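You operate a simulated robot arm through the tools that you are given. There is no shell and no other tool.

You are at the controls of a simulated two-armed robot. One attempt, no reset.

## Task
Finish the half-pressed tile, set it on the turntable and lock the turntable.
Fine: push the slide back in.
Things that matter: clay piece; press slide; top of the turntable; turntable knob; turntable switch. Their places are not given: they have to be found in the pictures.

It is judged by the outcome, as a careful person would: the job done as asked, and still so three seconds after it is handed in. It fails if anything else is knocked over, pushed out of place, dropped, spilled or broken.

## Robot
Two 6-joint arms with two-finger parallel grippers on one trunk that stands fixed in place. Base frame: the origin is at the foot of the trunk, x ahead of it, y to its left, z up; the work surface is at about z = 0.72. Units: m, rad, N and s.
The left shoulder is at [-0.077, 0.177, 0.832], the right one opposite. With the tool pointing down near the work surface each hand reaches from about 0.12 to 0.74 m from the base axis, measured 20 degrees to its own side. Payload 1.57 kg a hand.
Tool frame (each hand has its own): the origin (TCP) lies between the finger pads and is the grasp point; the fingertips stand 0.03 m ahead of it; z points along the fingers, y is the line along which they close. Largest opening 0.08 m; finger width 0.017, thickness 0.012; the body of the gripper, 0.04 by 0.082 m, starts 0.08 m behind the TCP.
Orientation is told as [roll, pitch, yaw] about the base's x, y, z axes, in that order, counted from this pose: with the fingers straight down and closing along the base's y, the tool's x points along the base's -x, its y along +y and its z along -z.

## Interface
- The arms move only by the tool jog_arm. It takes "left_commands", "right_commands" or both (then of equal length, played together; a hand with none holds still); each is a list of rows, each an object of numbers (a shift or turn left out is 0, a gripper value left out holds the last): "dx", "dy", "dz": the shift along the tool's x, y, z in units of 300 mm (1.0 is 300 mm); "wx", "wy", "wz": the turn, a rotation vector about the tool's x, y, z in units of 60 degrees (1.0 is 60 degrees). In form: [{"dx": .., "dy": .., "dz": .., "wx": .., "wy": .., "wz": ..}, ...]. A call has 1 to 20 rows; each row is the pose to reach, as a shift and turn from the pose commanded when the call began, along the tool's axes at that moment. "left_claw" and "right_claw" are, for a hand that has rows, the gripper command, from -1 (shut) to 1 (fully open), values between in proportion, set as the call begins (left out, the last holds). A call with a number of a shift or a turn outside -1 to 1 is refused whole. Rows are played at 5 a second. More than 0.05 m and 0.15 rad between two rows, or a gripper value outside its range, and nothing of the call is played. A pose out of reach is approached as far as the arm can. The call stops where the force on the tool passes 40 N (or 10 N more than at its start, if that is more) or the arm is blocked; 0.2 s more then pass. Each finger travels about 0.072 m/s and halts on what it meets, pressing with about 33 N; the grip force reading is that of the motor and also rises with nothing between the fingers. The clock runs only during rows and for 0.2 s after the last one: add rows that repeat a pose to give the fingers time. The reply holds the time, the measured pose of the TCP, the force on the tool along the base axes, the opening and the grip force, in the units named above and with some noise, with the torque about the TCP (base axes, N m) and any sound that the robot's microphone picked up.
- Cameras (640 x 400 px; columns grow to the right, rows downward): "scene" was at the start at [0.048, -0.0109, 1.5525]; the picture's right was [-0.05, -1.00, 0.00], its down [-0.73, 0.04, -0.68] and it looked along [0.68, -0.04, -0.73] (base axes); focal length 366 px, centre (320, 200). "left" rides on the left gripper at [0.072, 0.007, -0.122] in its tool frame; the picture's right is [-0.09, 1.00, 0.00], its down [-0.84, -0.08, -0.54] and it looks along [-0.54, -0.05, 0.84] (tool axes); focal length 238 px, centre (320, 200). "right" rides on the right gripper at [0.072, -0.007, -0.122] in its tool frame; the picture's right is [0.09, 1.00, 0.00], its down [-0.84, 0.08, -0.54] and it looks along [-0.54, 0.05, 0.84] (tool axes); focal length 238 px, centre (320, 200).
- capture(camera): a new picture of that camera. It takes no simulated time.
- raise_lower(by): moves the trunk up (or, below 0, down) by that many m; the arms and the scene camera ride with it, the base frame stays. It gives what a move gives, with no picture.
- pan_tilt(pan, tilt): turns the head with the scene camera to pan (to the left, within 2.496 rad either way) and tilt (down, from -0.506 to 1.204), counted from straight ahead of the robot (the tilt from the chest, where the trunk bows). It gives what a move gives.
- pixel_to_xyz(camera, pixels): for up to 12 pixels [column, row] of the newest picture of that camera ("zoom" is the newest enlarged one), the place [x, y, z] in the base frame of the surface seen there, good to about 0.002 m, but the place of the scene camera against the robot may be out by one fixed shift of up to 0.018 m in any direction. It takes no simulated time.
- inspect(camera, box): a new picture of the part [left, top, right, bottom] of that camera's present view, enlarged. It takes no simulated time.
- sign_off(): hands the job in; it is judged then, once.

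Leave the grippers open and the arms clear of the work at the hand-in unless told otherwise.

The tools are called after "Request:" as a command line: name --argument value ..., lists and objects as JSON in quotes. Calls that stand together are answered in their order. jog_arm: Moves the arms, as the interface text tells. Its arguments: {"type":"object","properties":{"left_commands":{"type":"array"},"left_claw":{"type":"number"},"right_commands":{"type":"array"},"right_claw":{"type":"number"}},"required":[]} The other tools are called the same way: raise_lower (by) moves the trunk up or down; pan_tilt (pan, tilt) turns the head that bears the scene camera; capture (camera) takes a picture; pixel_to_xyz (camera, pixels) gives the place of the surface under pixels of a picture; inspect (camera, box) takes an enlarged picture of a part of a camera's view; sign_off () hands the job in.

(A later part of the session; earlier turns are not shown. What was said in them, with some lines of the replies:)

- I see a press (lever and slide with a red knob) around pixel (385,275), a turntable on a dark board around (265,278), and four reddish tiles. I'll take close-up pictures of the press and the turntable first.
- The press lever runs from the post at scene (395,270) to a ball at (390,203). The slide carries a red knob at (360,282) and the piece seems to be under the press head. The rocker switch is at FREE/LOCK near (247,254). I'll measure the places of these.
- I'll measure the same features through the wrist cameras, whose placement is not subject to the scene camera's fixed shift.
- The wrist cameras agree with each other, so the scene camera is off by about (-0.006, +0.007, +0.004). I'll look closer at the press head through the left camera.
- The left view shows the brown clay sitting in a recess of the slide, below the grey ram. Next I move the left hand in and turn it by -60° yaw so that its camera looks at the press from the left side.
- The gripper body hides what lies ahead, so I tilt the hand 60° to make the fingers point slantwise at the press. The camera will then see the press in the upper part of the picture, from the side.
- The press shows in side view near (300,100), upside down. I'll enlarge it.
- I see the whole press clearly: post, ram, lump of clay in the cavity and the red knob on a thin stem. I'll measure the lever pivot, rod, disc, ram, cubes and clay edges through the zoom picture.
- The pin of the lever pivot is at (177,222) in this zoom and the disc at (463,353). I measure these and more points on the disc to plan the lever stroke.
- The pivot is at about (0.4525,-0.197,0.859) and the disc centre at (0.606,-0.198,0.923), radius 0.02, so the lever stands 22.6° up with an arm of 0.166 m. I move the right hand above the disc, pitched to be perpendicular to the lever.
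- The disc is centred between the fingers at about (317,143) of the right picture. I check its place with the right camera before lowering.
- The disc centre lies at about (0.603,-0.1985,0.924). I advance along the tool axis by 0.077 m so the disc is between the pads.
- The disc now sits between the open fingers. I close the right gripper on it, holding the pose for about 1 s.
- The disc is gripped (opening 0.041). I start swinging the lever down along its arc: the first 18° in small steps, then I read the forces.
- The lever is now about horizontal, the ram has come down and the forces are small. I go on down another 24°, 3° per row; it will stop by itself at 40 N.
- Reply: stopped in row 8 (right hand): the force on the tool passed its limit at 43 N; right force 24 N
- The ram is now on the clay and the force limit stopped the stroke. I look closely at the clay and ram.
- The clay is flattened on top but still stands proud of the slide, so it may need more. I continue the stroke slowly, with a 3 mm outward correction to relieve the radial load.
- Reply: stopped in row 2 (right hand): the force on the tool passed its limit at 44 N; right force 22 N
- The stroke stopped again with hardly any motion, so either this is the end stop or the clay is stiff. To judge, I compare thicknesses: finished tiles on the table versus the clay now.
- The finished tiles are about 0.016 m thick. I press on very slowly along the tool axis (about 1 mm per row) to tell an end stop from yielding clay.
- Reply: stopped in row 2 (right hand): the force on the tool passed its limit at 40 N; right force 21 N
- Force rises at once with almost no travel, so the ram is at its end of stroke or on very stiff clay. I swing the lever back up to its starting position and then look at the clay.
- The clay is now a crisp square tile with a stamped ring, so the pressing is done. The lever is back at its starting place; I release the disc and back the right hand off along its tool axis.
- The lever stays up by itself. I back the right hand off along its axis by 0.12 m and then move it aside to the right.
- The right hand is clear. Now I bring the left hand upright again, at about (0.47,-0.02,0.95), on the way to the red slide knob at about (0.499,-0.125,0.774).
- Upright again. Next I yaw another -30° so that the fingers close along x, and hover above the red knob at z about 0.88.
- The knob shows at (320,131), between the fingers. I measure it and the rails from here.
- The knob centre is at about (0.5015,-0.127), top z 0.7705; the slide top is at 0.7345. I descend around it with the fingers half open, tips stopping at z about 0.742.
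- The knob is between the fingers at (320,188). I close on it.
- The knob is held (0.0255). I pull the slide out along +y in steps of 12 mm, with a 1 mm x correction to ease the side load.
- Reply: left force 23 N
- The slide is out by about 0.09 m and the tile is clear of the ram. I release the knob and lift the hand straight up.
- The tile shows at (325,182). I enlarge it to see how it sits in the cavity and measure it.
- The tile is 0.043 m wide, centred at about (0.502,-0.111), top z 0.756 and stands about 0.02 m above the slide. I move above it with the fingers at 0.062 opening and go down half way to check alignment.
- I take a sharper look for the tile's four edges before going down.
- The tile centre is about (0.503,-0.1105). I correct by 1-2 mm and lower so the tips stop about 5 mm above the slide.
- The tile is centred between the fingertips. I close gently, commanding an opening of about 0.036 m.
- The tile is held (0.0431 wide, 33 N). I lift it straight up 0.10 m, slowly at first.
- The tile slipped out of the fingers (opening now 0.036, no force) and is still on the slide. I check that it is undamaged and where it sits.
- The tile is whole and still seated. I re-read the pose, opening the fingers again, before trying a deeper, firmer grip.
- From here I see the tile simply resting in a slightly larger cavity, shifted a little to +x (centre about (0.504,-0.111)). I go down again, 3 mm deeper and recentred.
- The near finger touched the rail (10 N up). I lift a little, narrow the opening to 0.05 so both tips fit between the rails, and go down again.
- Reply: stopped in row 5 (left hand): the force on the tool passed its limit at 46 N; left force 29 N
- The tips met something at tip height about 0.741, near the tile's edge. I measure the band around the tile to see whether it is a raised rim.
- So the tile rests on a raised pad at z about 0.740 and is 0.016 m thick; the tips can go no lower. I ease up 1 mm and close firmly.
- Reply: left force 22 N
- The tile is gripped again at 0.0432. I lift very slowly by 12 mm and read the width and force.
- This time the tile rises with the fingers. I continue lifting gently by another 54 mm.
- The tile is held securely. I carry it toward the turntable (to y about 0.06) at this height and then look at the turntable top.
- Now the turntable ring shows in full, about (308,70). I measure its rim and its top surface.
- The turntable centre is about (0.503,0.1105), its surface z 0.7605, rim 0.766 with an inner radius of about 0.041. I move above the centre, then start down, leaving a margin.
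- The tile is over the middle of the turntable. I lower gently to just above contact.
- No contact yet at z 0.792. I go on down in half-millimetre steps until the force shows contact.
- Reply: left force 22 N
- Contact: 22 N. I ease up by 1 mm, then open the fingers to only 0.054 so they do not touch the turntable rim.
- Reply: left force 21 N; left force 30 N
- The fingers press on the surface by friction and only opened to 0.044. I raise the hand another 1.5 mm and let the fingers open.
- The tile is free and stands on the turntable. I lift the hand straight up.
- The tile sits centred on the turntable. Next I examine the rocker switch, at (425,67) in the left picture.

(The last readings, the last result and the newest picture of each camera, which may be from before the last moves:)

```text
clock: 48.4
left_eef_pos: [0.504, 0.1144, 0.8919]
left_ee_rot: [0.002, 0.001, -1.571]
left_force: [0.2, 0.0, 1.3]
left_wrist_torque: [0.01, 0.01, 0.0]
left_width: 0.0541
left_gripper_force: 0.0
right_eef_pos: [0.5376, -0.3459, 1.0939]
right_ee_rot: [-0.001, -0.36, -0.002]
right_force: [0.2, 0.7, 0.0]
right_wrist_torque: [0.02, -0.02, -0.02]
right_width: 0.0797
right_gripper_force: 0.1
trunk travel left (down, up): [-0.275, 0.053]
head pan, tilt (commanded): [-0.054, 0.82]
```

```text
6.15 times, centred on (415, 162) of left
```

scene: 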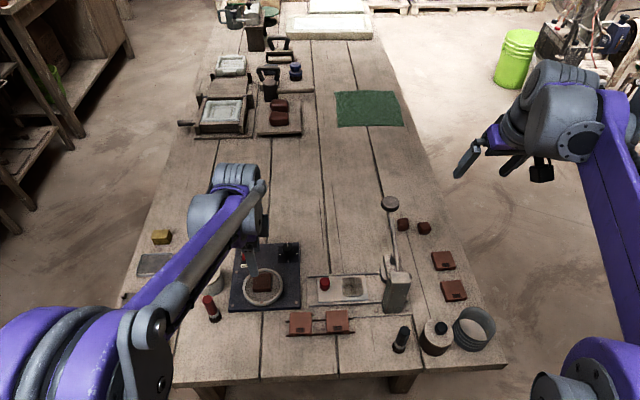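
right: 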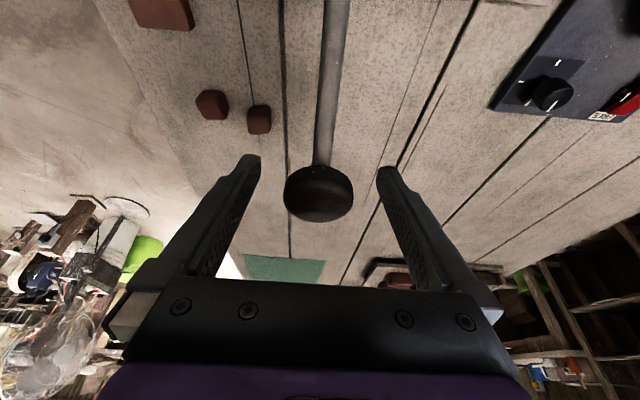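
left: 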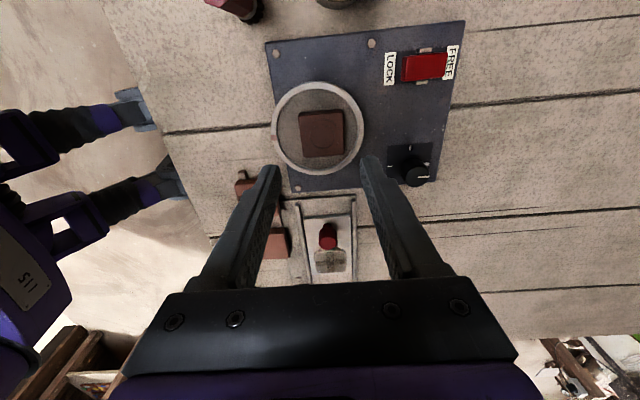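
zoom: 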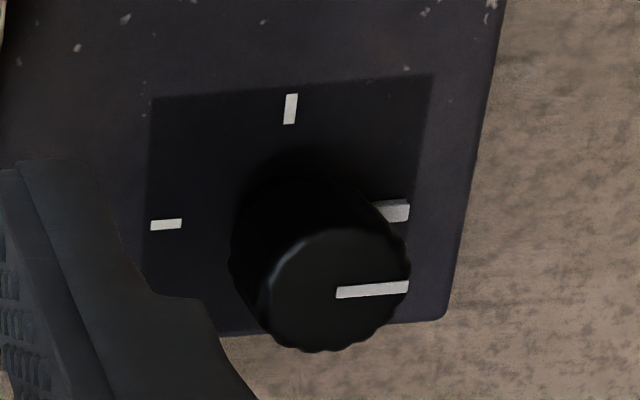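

The LOCK end of the rocker (x about 0.593) stands high at z 0.751 and the FREE end is down at 0.7455, so it is on FREE. I leave the black knob alone. I close the left fingers and go above the LOCK end at (0.594,0.160).

Request:
jog_arm --left_commands '[{"dx": 0.038, "dy": 0.075}, {"dx": 0.076, "dy": 0.15}, {"dx": 0.114, "dy": 0.225}, {"dx": 0.152, "dy": 0.3}, {"dx": 0.152, "dy": 0.3, "dz": 0.1}, {"dx": 0.152, "dy": 0.3, "dz": 0.2}]' --left_claw -1

Request:
capture --camera "left"

Request:
inspect --camera "scene" --box '[190, 220, 320, 330]'

```text
clock: 49.8
left_eef_pos: [0.5945, 0.1593, 0.8306]
left_ee_rot: [-0.001, 0.001, -1.572]
left_force: [-0.4, -0.6, 0.5]
left_wrist_torque: [0.01, 0.01, -0.02]
left_width: 0.0002
left_gripper_force: 21.5
right_eef_pos: [0.5369, -0.3458, 1.0932]
right_ee_rot: [-0.002, -0.358, -0.003]
right_force: [-0.1, 0.1, -0.4]
right_wrist_torque: [0.02, 0.0, -0.02]
right_width: 0.0802
right_gripper_force: 0.0
trunk travel left (down, up): [-0.275, 0.053]
head pan, tilt (commanded): [-0.054, 0.82]
```

```text
taken
```

left: 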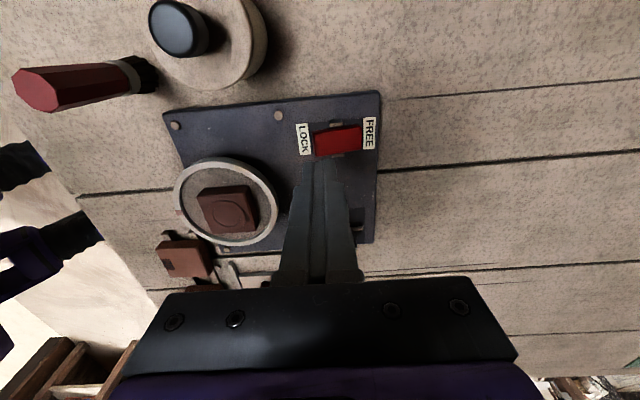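

```text
3.64 times, centred on (255, 275) of scene
```

zoom: 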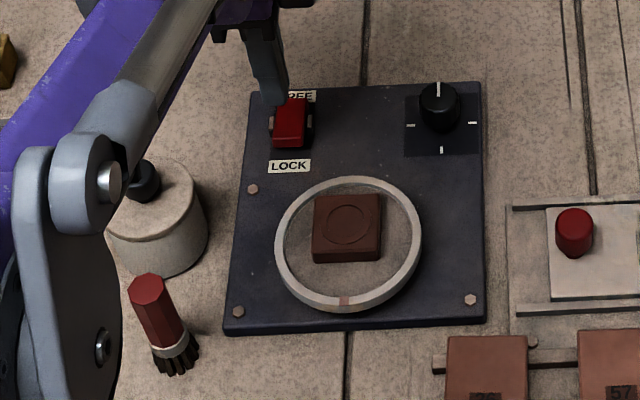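

The closed tips hang over the LOCK end. Before going down I check how high the arm links are above the canister and brush.

Request:
pixel_to_xyz --camera "zoom" --pixels '[[105, 185], [60, 170], [60, 300], [30, 380], [140, 180], [155, 230], [140, 120], [150, 290], [270, 95], [290, 125]]'

Request:
pixel_to_xyz --camera "left" --pixels '[[320, 138], [338, 140], [355, 136], [318, 160], [200, 40], [175, 25], [50, 88]]'

```text
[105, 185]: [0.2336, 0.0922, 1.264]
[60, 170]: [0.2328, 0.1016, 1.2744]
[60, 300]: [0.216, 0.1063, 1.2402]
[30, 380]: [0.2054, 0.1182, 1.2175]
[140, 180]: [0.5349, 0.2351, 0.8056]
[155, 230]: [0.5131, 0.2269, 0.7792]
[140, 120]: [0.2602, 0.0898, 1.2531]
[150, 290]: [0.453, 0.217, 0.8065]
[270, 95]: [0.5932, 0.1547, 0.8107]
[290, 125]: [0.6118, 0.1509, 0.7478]
```

```text
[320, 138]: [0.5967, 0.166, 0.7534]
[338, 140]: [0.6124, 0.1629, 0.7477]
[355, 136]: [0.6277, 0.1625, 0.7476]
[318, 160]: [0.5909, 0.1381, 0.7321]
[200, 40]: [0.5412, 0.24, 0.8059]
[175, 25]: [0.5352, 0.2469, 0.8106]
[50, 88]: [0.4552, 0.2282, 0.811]
```

All links are well clear. I press down on the LOCK end, slowly over the last centimetre.

Request:
jog_arm --left_commands '[{"dz": 0.05}, {"dz": 0.1}, {"dz": 0.145}, {"dz": 0.155}, {"dz": 0.163}, {"dz": 0.171}, {"dz": 0.179}, {"dz": 0.187}]' --left_claw -1

Request:
inspect --camera "left" --box '[250, 90, 400, 230]'

Request:
inspect --camera "scene" --box '[220, 230, 280, 280]'

```text
clock: 51.6
left_eef_pos: [0.5942, 0.1588, 0.7781]
left_ee_rot: [0.003, 0.002, -1.57]
left_force: [3.1, 2.5, 25.3]
left_wrist_torque: [0.03, -0.39, 0.0]
left_width: 0.0
left_gripper_force: 21.2
right_eef_pos: [0.5355, -0.3452, 1.0933]
right_ee_rot: [-0.002, -0.358, -0.003]
right_force: [-0.8, -0.7, -1.2]
right_wrist_torque: [-0.03, 0.0, 0.0]
right_width: 0.08
right_gripper_force: 0.1
trunk travel left (down, up): [-0.275, 0.053]
head pan, tilt (commanded): [-0.054, 0.82]
```

```text
2.86 times, centred on (325, 160) of left
```

zoom: 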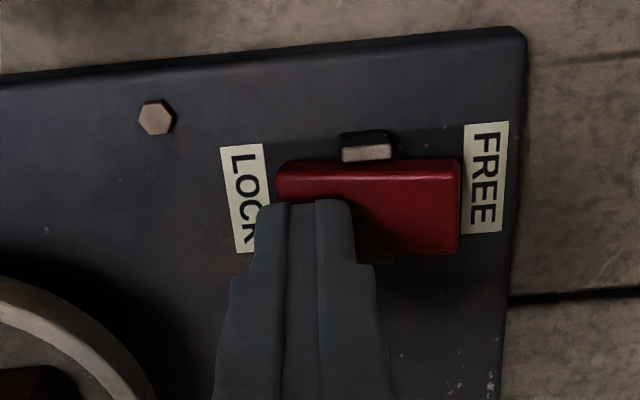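

```text
8.00 times, centred on (250, 255) of scene
```

zoom: 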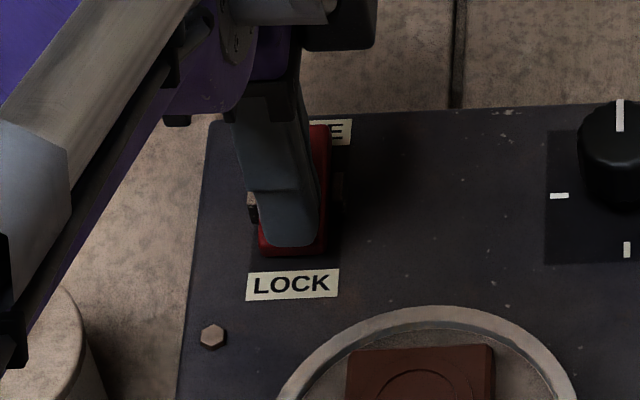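

25 N and the rocker seems to have tipped. I lift off and check its state.

Request:
jog_arm --left_commands '[{"dz": -0.05}, {"dz": -0.12}, {"dz": -0.22}, {"dz": -0.32}]' --left_claw -1

Request:
inspect --camera "left" --box '[270, 90, 400, 200]'

Request:
pixel_to_xyz --camera "zoom" --pixels '[[150, 170], [180, 170], [220, 165], [260, 160], [300, 155], [330, 150], [130, 170]]'

```text
clock: 52.6
left_eef_pos: [0.5956, 0.1579, 0.8699]
left_ee_rot: [0.0, 0.003, -1.572]
left_force: [0.7, -0.2, -0.3]
left_wrist_torque: [0.0, 0.02, 0.0]
left_width: 0.0
left_gripper_force: 21.6
right_eef_pos: [0.5369, -0.3458, 1.093]
right_ee_rot: [-0.001, -0.361, -0.003]
right_force: [-0.2, -0.3, 0.0]
right_wrist_torque: [0.02, -0.03, -0.02]
right_width: 0.08
right_gripper_force: 0.0
trunk travel left (down, up): [-0.275, 0.053]
head pan, tilt (commanded): [-0.054, 0.82]
```

```text
3.64 times, centred on (335, 145) of left
```

zoom: 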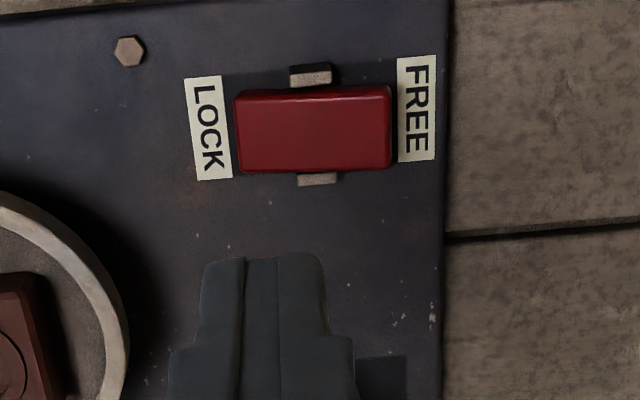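

```text
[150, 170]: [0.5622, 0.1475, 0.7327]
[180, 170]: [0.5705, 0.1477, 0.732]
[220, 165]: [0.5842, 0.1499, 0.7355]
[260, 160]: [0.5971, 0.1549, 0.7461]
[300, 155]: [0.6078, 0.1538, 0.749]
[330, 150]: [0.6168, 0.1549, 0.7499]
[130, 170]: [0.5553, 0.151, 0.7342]
```

The LOCK end is now down (z 0.746) and the FREE end is up, so the turntable is locked. Next I bring the left hand over the slide's red knob to push the slide back in.

Request:
jog_arm --left_commands '[{"dx": -0.08, "dy": -0.039}, {"dx": -0.19, "dy": -0.092}, {"dx": -0.31, "dy": -0.15}, {"dx": -0.43, "dy": -0.208}, {"dx": -0.54, "dy": -0.262}, {"dx": -0.62, "dy": -0.3}, {"dx": -0.648, "dy": -0.314}]' --left_claw 0.25

Request:
capture --camera "left"

```text
clock: 54.2
left_eef_pos: [0.5014, -0.039, 0.8689]
left_ee_rot: [0.002, 0.001, -1.571]
left_force: [-0.1, 0.0, 0.7]
left_wrist_torque: [0.03, -0.03, -0.01]
left_width: 0.0502
left_gripper_force: 0.1
right_eef_pos: [0.5367, -0.3465, 1.0929]
right_ee_rot: [-0.002, -0.358, -0.002]
right_force: [1.0, 0.3, -0.8]
right_wrist_torque: [0.03, 0.02, 0.01]
right_width: 0.08
right_gripper_force: 0.0
trunk travel left (down, up): [-0.275, 0.053]
head pan, tilt (commanded): [-0.054, 0.82]
```

```text
taken
```

left: 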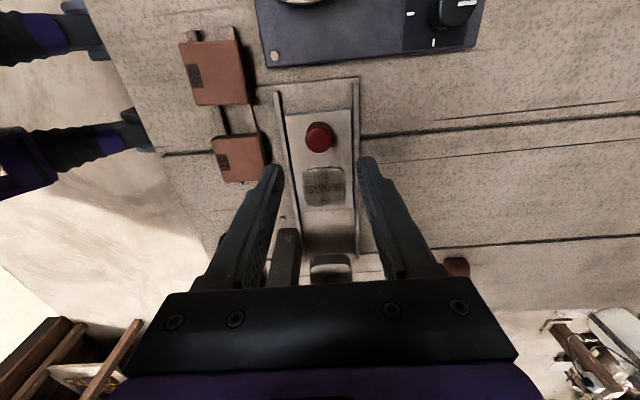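

The knob is at (319,136) in the left picture. I measure it.

Request:
pixel_to_xyz --camera "left" --pixels '[[319, 134], [308, 134], [329, 134], [319, 124], [319, 146], [325, 187]]'

Request:
inspect --camera "left" --box '[270, 90, 370, 220]'

```text
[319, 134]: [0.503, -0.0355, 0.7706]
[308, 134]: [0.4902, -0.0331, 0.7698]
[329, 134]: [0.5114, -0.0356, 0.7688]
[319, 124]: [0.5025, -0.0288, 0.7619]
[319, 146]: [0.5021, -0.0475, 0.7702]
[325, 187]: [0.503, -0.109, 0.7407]
```

```text
3.08 times, centred on (320, 155) of left
```

zoom: 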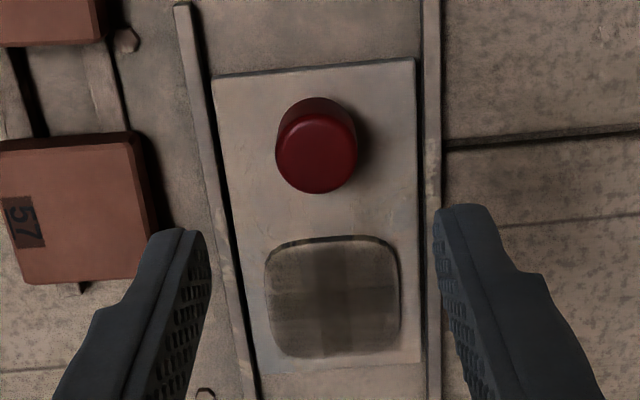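

Knob centre is about (0.5015,-0.038); the hand is right above. I go down around it as before, tips to z about 0.743.

Request:
jog_arm --left_commands '[{"dz": 0.07}, {"dz": 0.14}, {"dz": 0.21}, {"dz": 0.27}, {"dz": 0.318}]' --left_claw 0.25

Request:
jog_arm --left_commands '[{"dz": 0}, {"dz": 0}, {"dz": 0}, {"dz": 0}]' --left_claw -1

Request:
capture --camera "left"

```text
clock: 55.4
left_eef_pos: [0.501, -0.0393, 0.7757]
left_ee_rot: [0.001, 0.001, -1.569]
left_force: [-0.4, 0.0, -0.1]
left_wrist_torque: [-0.01, -0.02, 0.0]
left_width: 0.0498
left_gripper_force: 0.1
right_eef_pos: [0.5363, -0.3461, 1.0938]
right_ee_rot: [-0.001, -0.356, -0.002]
right_force: [-0.2, 0.1, 0.8]
right_wrist_torque: [0.0, -0.02, -0.01]
right_width: 0.08
right_gripper_force: 0.1
trunk travel left (down, up): [-0.275, 0.053]
head pan, tilt (commanded): [-0.054, 0.82]
```

```text
clock: 56.4
left_eef_pos: [0.4999, -0.0381, 0.7768]
left_ee_rot: [0.0, 0.001, -1.572]
left_force: [-4.5, 0.6, -6.8]
left_wrist_torque: [0.03, 0.05, 0.0]
left_width: 0.0254
left_gripper_force: 37.1
right_eef_pos: [0.537, -0.3454, 1.0935]
right_ee_rot: [-0.002, -0.357, -0.002]
right_force: [0.1, 1.3, 0.3]
right_wrist_torque: [0.0, -0.02, 0.01]
right_width: 0.08
right_gripper_force: 0.0
trunk travel left (down, up): [-0.275, 0.053]
head pan, tilt (commanded): [-0.054, 0.82]
```

```text
taken
```

left: 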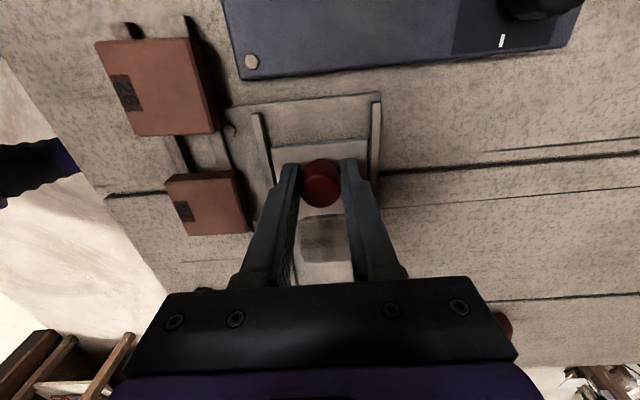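

The knob is gripped (0.0254). I push the slide along -y back to its original place, slower near the end.

Request:
jog_arm --left_commands '[{"dx": -0.02}, {"dx": -0.06}, {"dx": -0.1}, {"dx": -0.14}, {"dx": -0.18}, {"dx": -0.22}, {"dx": -0.255}, {"dx": -0.28}, {"dx": -0.29}, {"dx": -0.296}]' --left_claw -1

Request:
capture --camera "left"

Request:
capture --camera "scene"

```text
clock: 58.6
left_eef_pos: [0.5002, -0.126, 0.7755]
left_ee_rot: [0.001, 0.002, -1.572]
left_force: [-9.7, -1.5, 2.9]
left_wrist_torque: [0.25, 0.02, 0.1]
left_width: 0.0257
left_gripper_force: 36.7
right_eef_pos: [0.5363, -0.346, 1.0924]
right_ee_rot: [-0.002, -0.36, -0.001]
right_force: [-0.5, 0.0, -0.5]
right_wrist_torque: [-0.03, -0.06, -0.01]
right_width: 0.0801
right_gripper_force: 0.1
trunk travel left (down, up): [-0.275, 0.053]
head pan, tilt (commanded): [-0.054, 0.82]
```

```text
taken
```

left: 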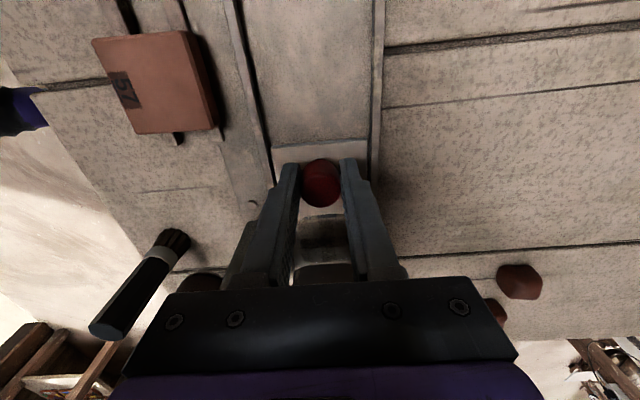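

```text
taken
```

scene: 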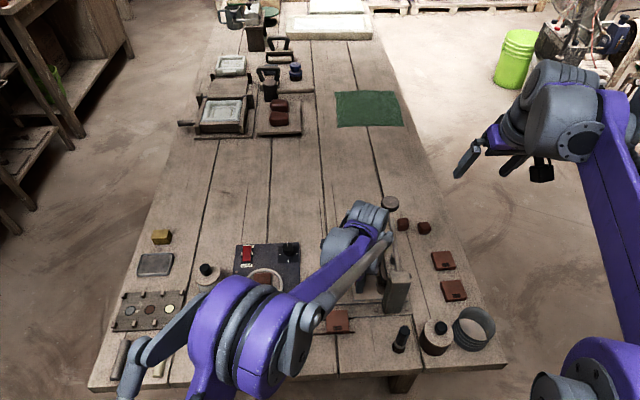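

No stop felt yet. I push on in millimetre steps, up to 6 mm, to see whether the slide meets its end stop.

Request:
jog_arm --left_commands '[{"dx": -0.004}, {"dx": -0.008}, {"dx": -0.012}]' --left_claw -1

Request:
capture --camera "left"

```text
clock: 59.4
left_eef_pos: [0.501, -0.1258, 0.7755]
left_ee_rot: [-0.001, 0.004, -1.57]
left_force: [-17.7, 16.8, -16.7]
left_wrist_torque: [0.29, 0.19, -0.1]
left_width: 0.0257
left_gripper_force: 37.0
right_eef_pos: [0.5379, -0.345, 1.0936]
right_ee_rot: [-0.002, -0.36, -0.001]
right_force: [0.5, -0.8, 0.1]
right_wrist_torque: [-0.01, 0.0, 0.0]
right_width: 0.08
right_gripper_force: 0.2
trunk travel left (down, up): [-0.275, 0.053]
head pan, tilt (commanded): [-0.054, 0.82]
```

```text
taken
```

left: 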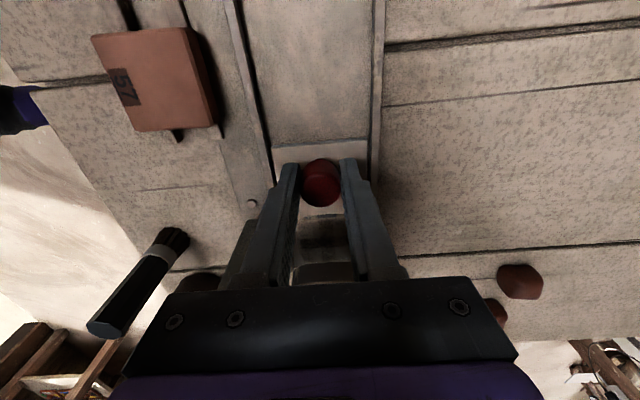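

The force in y rose to 17 N without motion, so the slide is fully in at its stop. I ease off the push and open the fingers, then lift.

Request:
jog_arm --left_commands '[{"dx": 0.006}, {"dx": 0.01}]' --left_claw -1

Request:
jog_arm --left_commands '[{"dz": 0}, {"dz": 0}, {"dz": 0}, {"dz": -0.03}, {"dz": -0.08}, {"dz": -0.16}, {"dz": -0.26}, {"dz": -0.36}]' --left_claw 0.25

Request:
capture --camera "left"

```text
clock: 60.0
left_eef_pos: [0.5004, -0.1258, 0.776]
left_ee_rot: [0.001, 0.001, -1.571]
left_force: [-18.1, 5.5, -19.1]
left_wrist_torque: [0.76, 0.28, -0.08]
left_width: 0.0254
left_gripper_force: 36.7
right_eef_pos: [0.5365, -0.3466, 1.0942]
right_ee_rot: [-0.003, -0.359, -0.003]
right_force: [0.1, -0.7, -0.1]
right_wrist_torque: [0.02, -0.02, -0.02]
right_width: 0.0797
right_gripper_force: 0.0
trunk travel left (down, up): [-0.275, 0.053]
head pan, tilt (commanded): [-0.054, 0.82]
```

```text
clock: 61.8
left_eef_pos: [0.5002, -0.1261, 0.8867]
left_ee_rot: [-0.001, 0.001, -1.571]
left_force: [-0.3, 0.0, -0.9]
left_wrist_torque: [0.0, 0.0, 0.01]
left_width: 0.0503
left_gripper_force: 0.1
right_eef_pos: [0.5365, -0.3453, 1.0931]
right_ee_rot: [-0.003, -0.358, 0.0]
right_force: [0.4, -0.1, 0.3]
right_wrist_torque: [0.01, 0.01, -0.01]
right_width: 0.0798
right_gripper_force: 0.1
trunk travel left (down, up): [-0.275, 0.053]
head pan, tilt (commanded): [-0.054, 0.82]
```

```text
taken
```

left: 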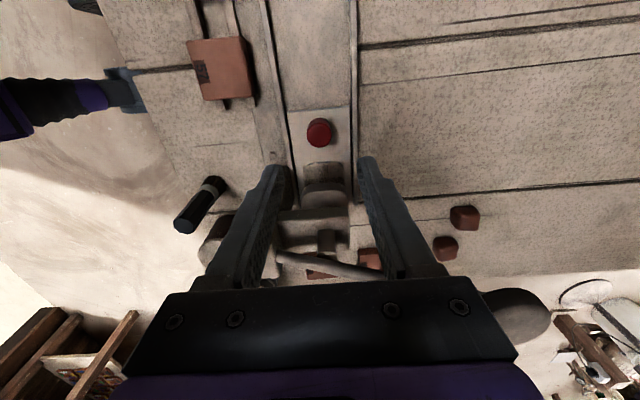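

The slide is back in, knob at (319,131). I open the left gripper fully, raise the arm and withdraw it to the left.

Request:
jog_arm --left_commands '[{"dz": -0.12}, {"dz": -0.24}, {"dz": -0.36}, {"dz": -0.48}, {"dz": -0.6}, {"dz": -0.62, "dx": 0.14}, {"dz": -0.64, "dx": 0.28, "dy": -0.03}, {"dz": -0.66, "dx": 0.42, "dy": -0.06}, {"dz": -0.68, "dx": 0.56, "dy": -0.09}, {"dz": -0.7, "dx": 0.7, "dy": -0.12}, {"dz": -0.72, "dx": 0.84, "dy": -0.15}, {"dz": -0.74, "dx": 0.98, "dy": -0.18}]' --left_claw 1

Request:
capture --camera "scene"

Request:
inspect --camera "scene" --box '[210, 190, 480, 360]'

Request:
capture --camera "left"

```text
clock: 64.4
left_eef_pos: [0.4447, 0.1666, 1.1069]
left_ee_rot: [0.0, 0.003, -1.571]
left_force: [0.4, 0.4, -1.0]
left_wrist_torque: [-0.02, -0.02, 0.02]
left_width: 0.0798
left_gripper_force: 0.1
right_eef_pos: [0.5368, -0.3458, 1.0933]
right_ee_rot: [-0.001, -0.358, -0.002]
right_force: [0.1, -1.1, 0.7]
right_wrist_torque: [0.0, -0.02, -0.01]
right_width: 0.08
right_gripper_force: 0.1
trunk travel left (down, up): [-0.275, 0.053]
head pan, tilt (commanded): [-0.054, 0.82]
```

```text
taken
```

scene: 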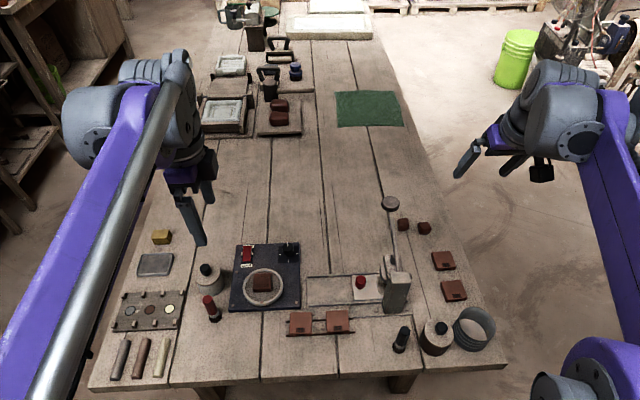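

```text
2.35 times, centred on (345, 275) of scene
```

zoom: 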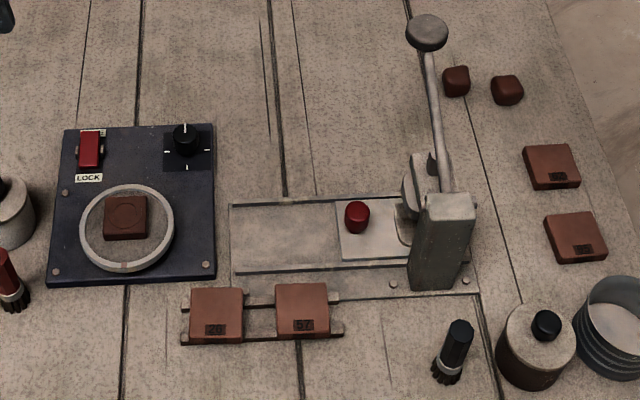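

```text
taken
```

left: 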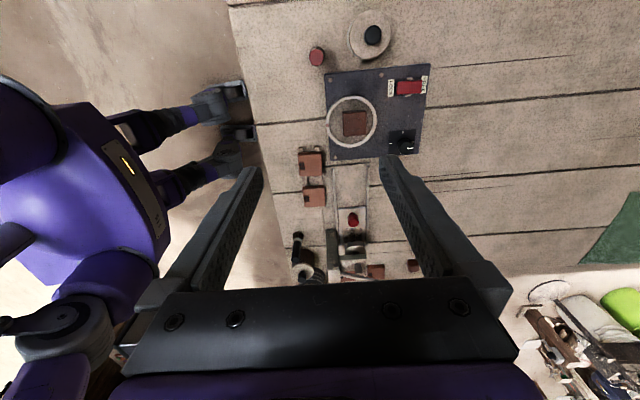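

Everything looks in place: slide in, lever up, tile on the turntable. I take one last close look at the switch and tile, and check the slide knob's position.

Request:
inspect --camera "scene" --box '[220, 235, 310, 320]'

Request:
pixel_to_xyz --camera "zoom" --pixels '[[180, 60], [180, 110], [275, 220], [275, 300]]'

Request:
pixel_to_xyz --camera "scene" --pixels '[[360, 281], [390, 203], [366, 295]]'

```text
4.71 times, centred on (265, 278) of scene
```

zoom: 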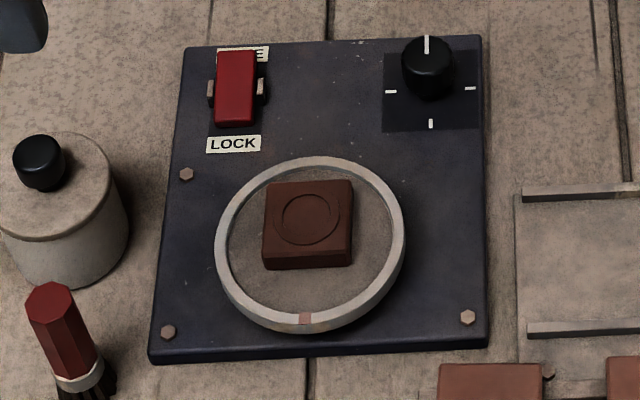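

```text
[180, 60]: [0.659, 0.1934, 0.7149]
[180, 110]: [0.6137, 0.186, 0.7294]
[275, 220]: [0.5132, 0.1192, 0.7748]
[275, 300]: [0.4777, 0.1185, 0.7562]
```

```text
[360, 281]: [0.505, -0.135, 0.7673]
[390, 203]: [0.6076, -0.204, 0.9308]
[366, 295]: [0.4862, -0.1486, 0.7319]
```

The slide knob and lever disc are back at their starting positions. The tile lies flat on the turntable, the switch is on LOCK and the black knob is untouched. Both grippers are open and clear, so I hand in.

Request:
sign_off

```text
The job is handed in.
```

The tile is finished and sits near the middle of the turntable. The turntable is locked, the slide is pushed back in to its stop, and the job has been handed in.

- **Pressing:** The lever stroke ended against firm resistance. The clay came out as a square tile with a clear stamped ring. The lever is back in its starting position.
- **Moving the tile:** My first lift failed. The tile slipped from the fingers and stayed on the slide; I saw no damage. The second lift held, and I set the tile down and let go of it cleanly.
- **Locking:** I pressed the LOCK side of the rocker switch. That end now sits low and the FREE end high. I left the black knob alone because the switch carries the LOCK label.

Nothing else looked moved or knocked over in the last pictures. Both grippers are open and clear of the work.
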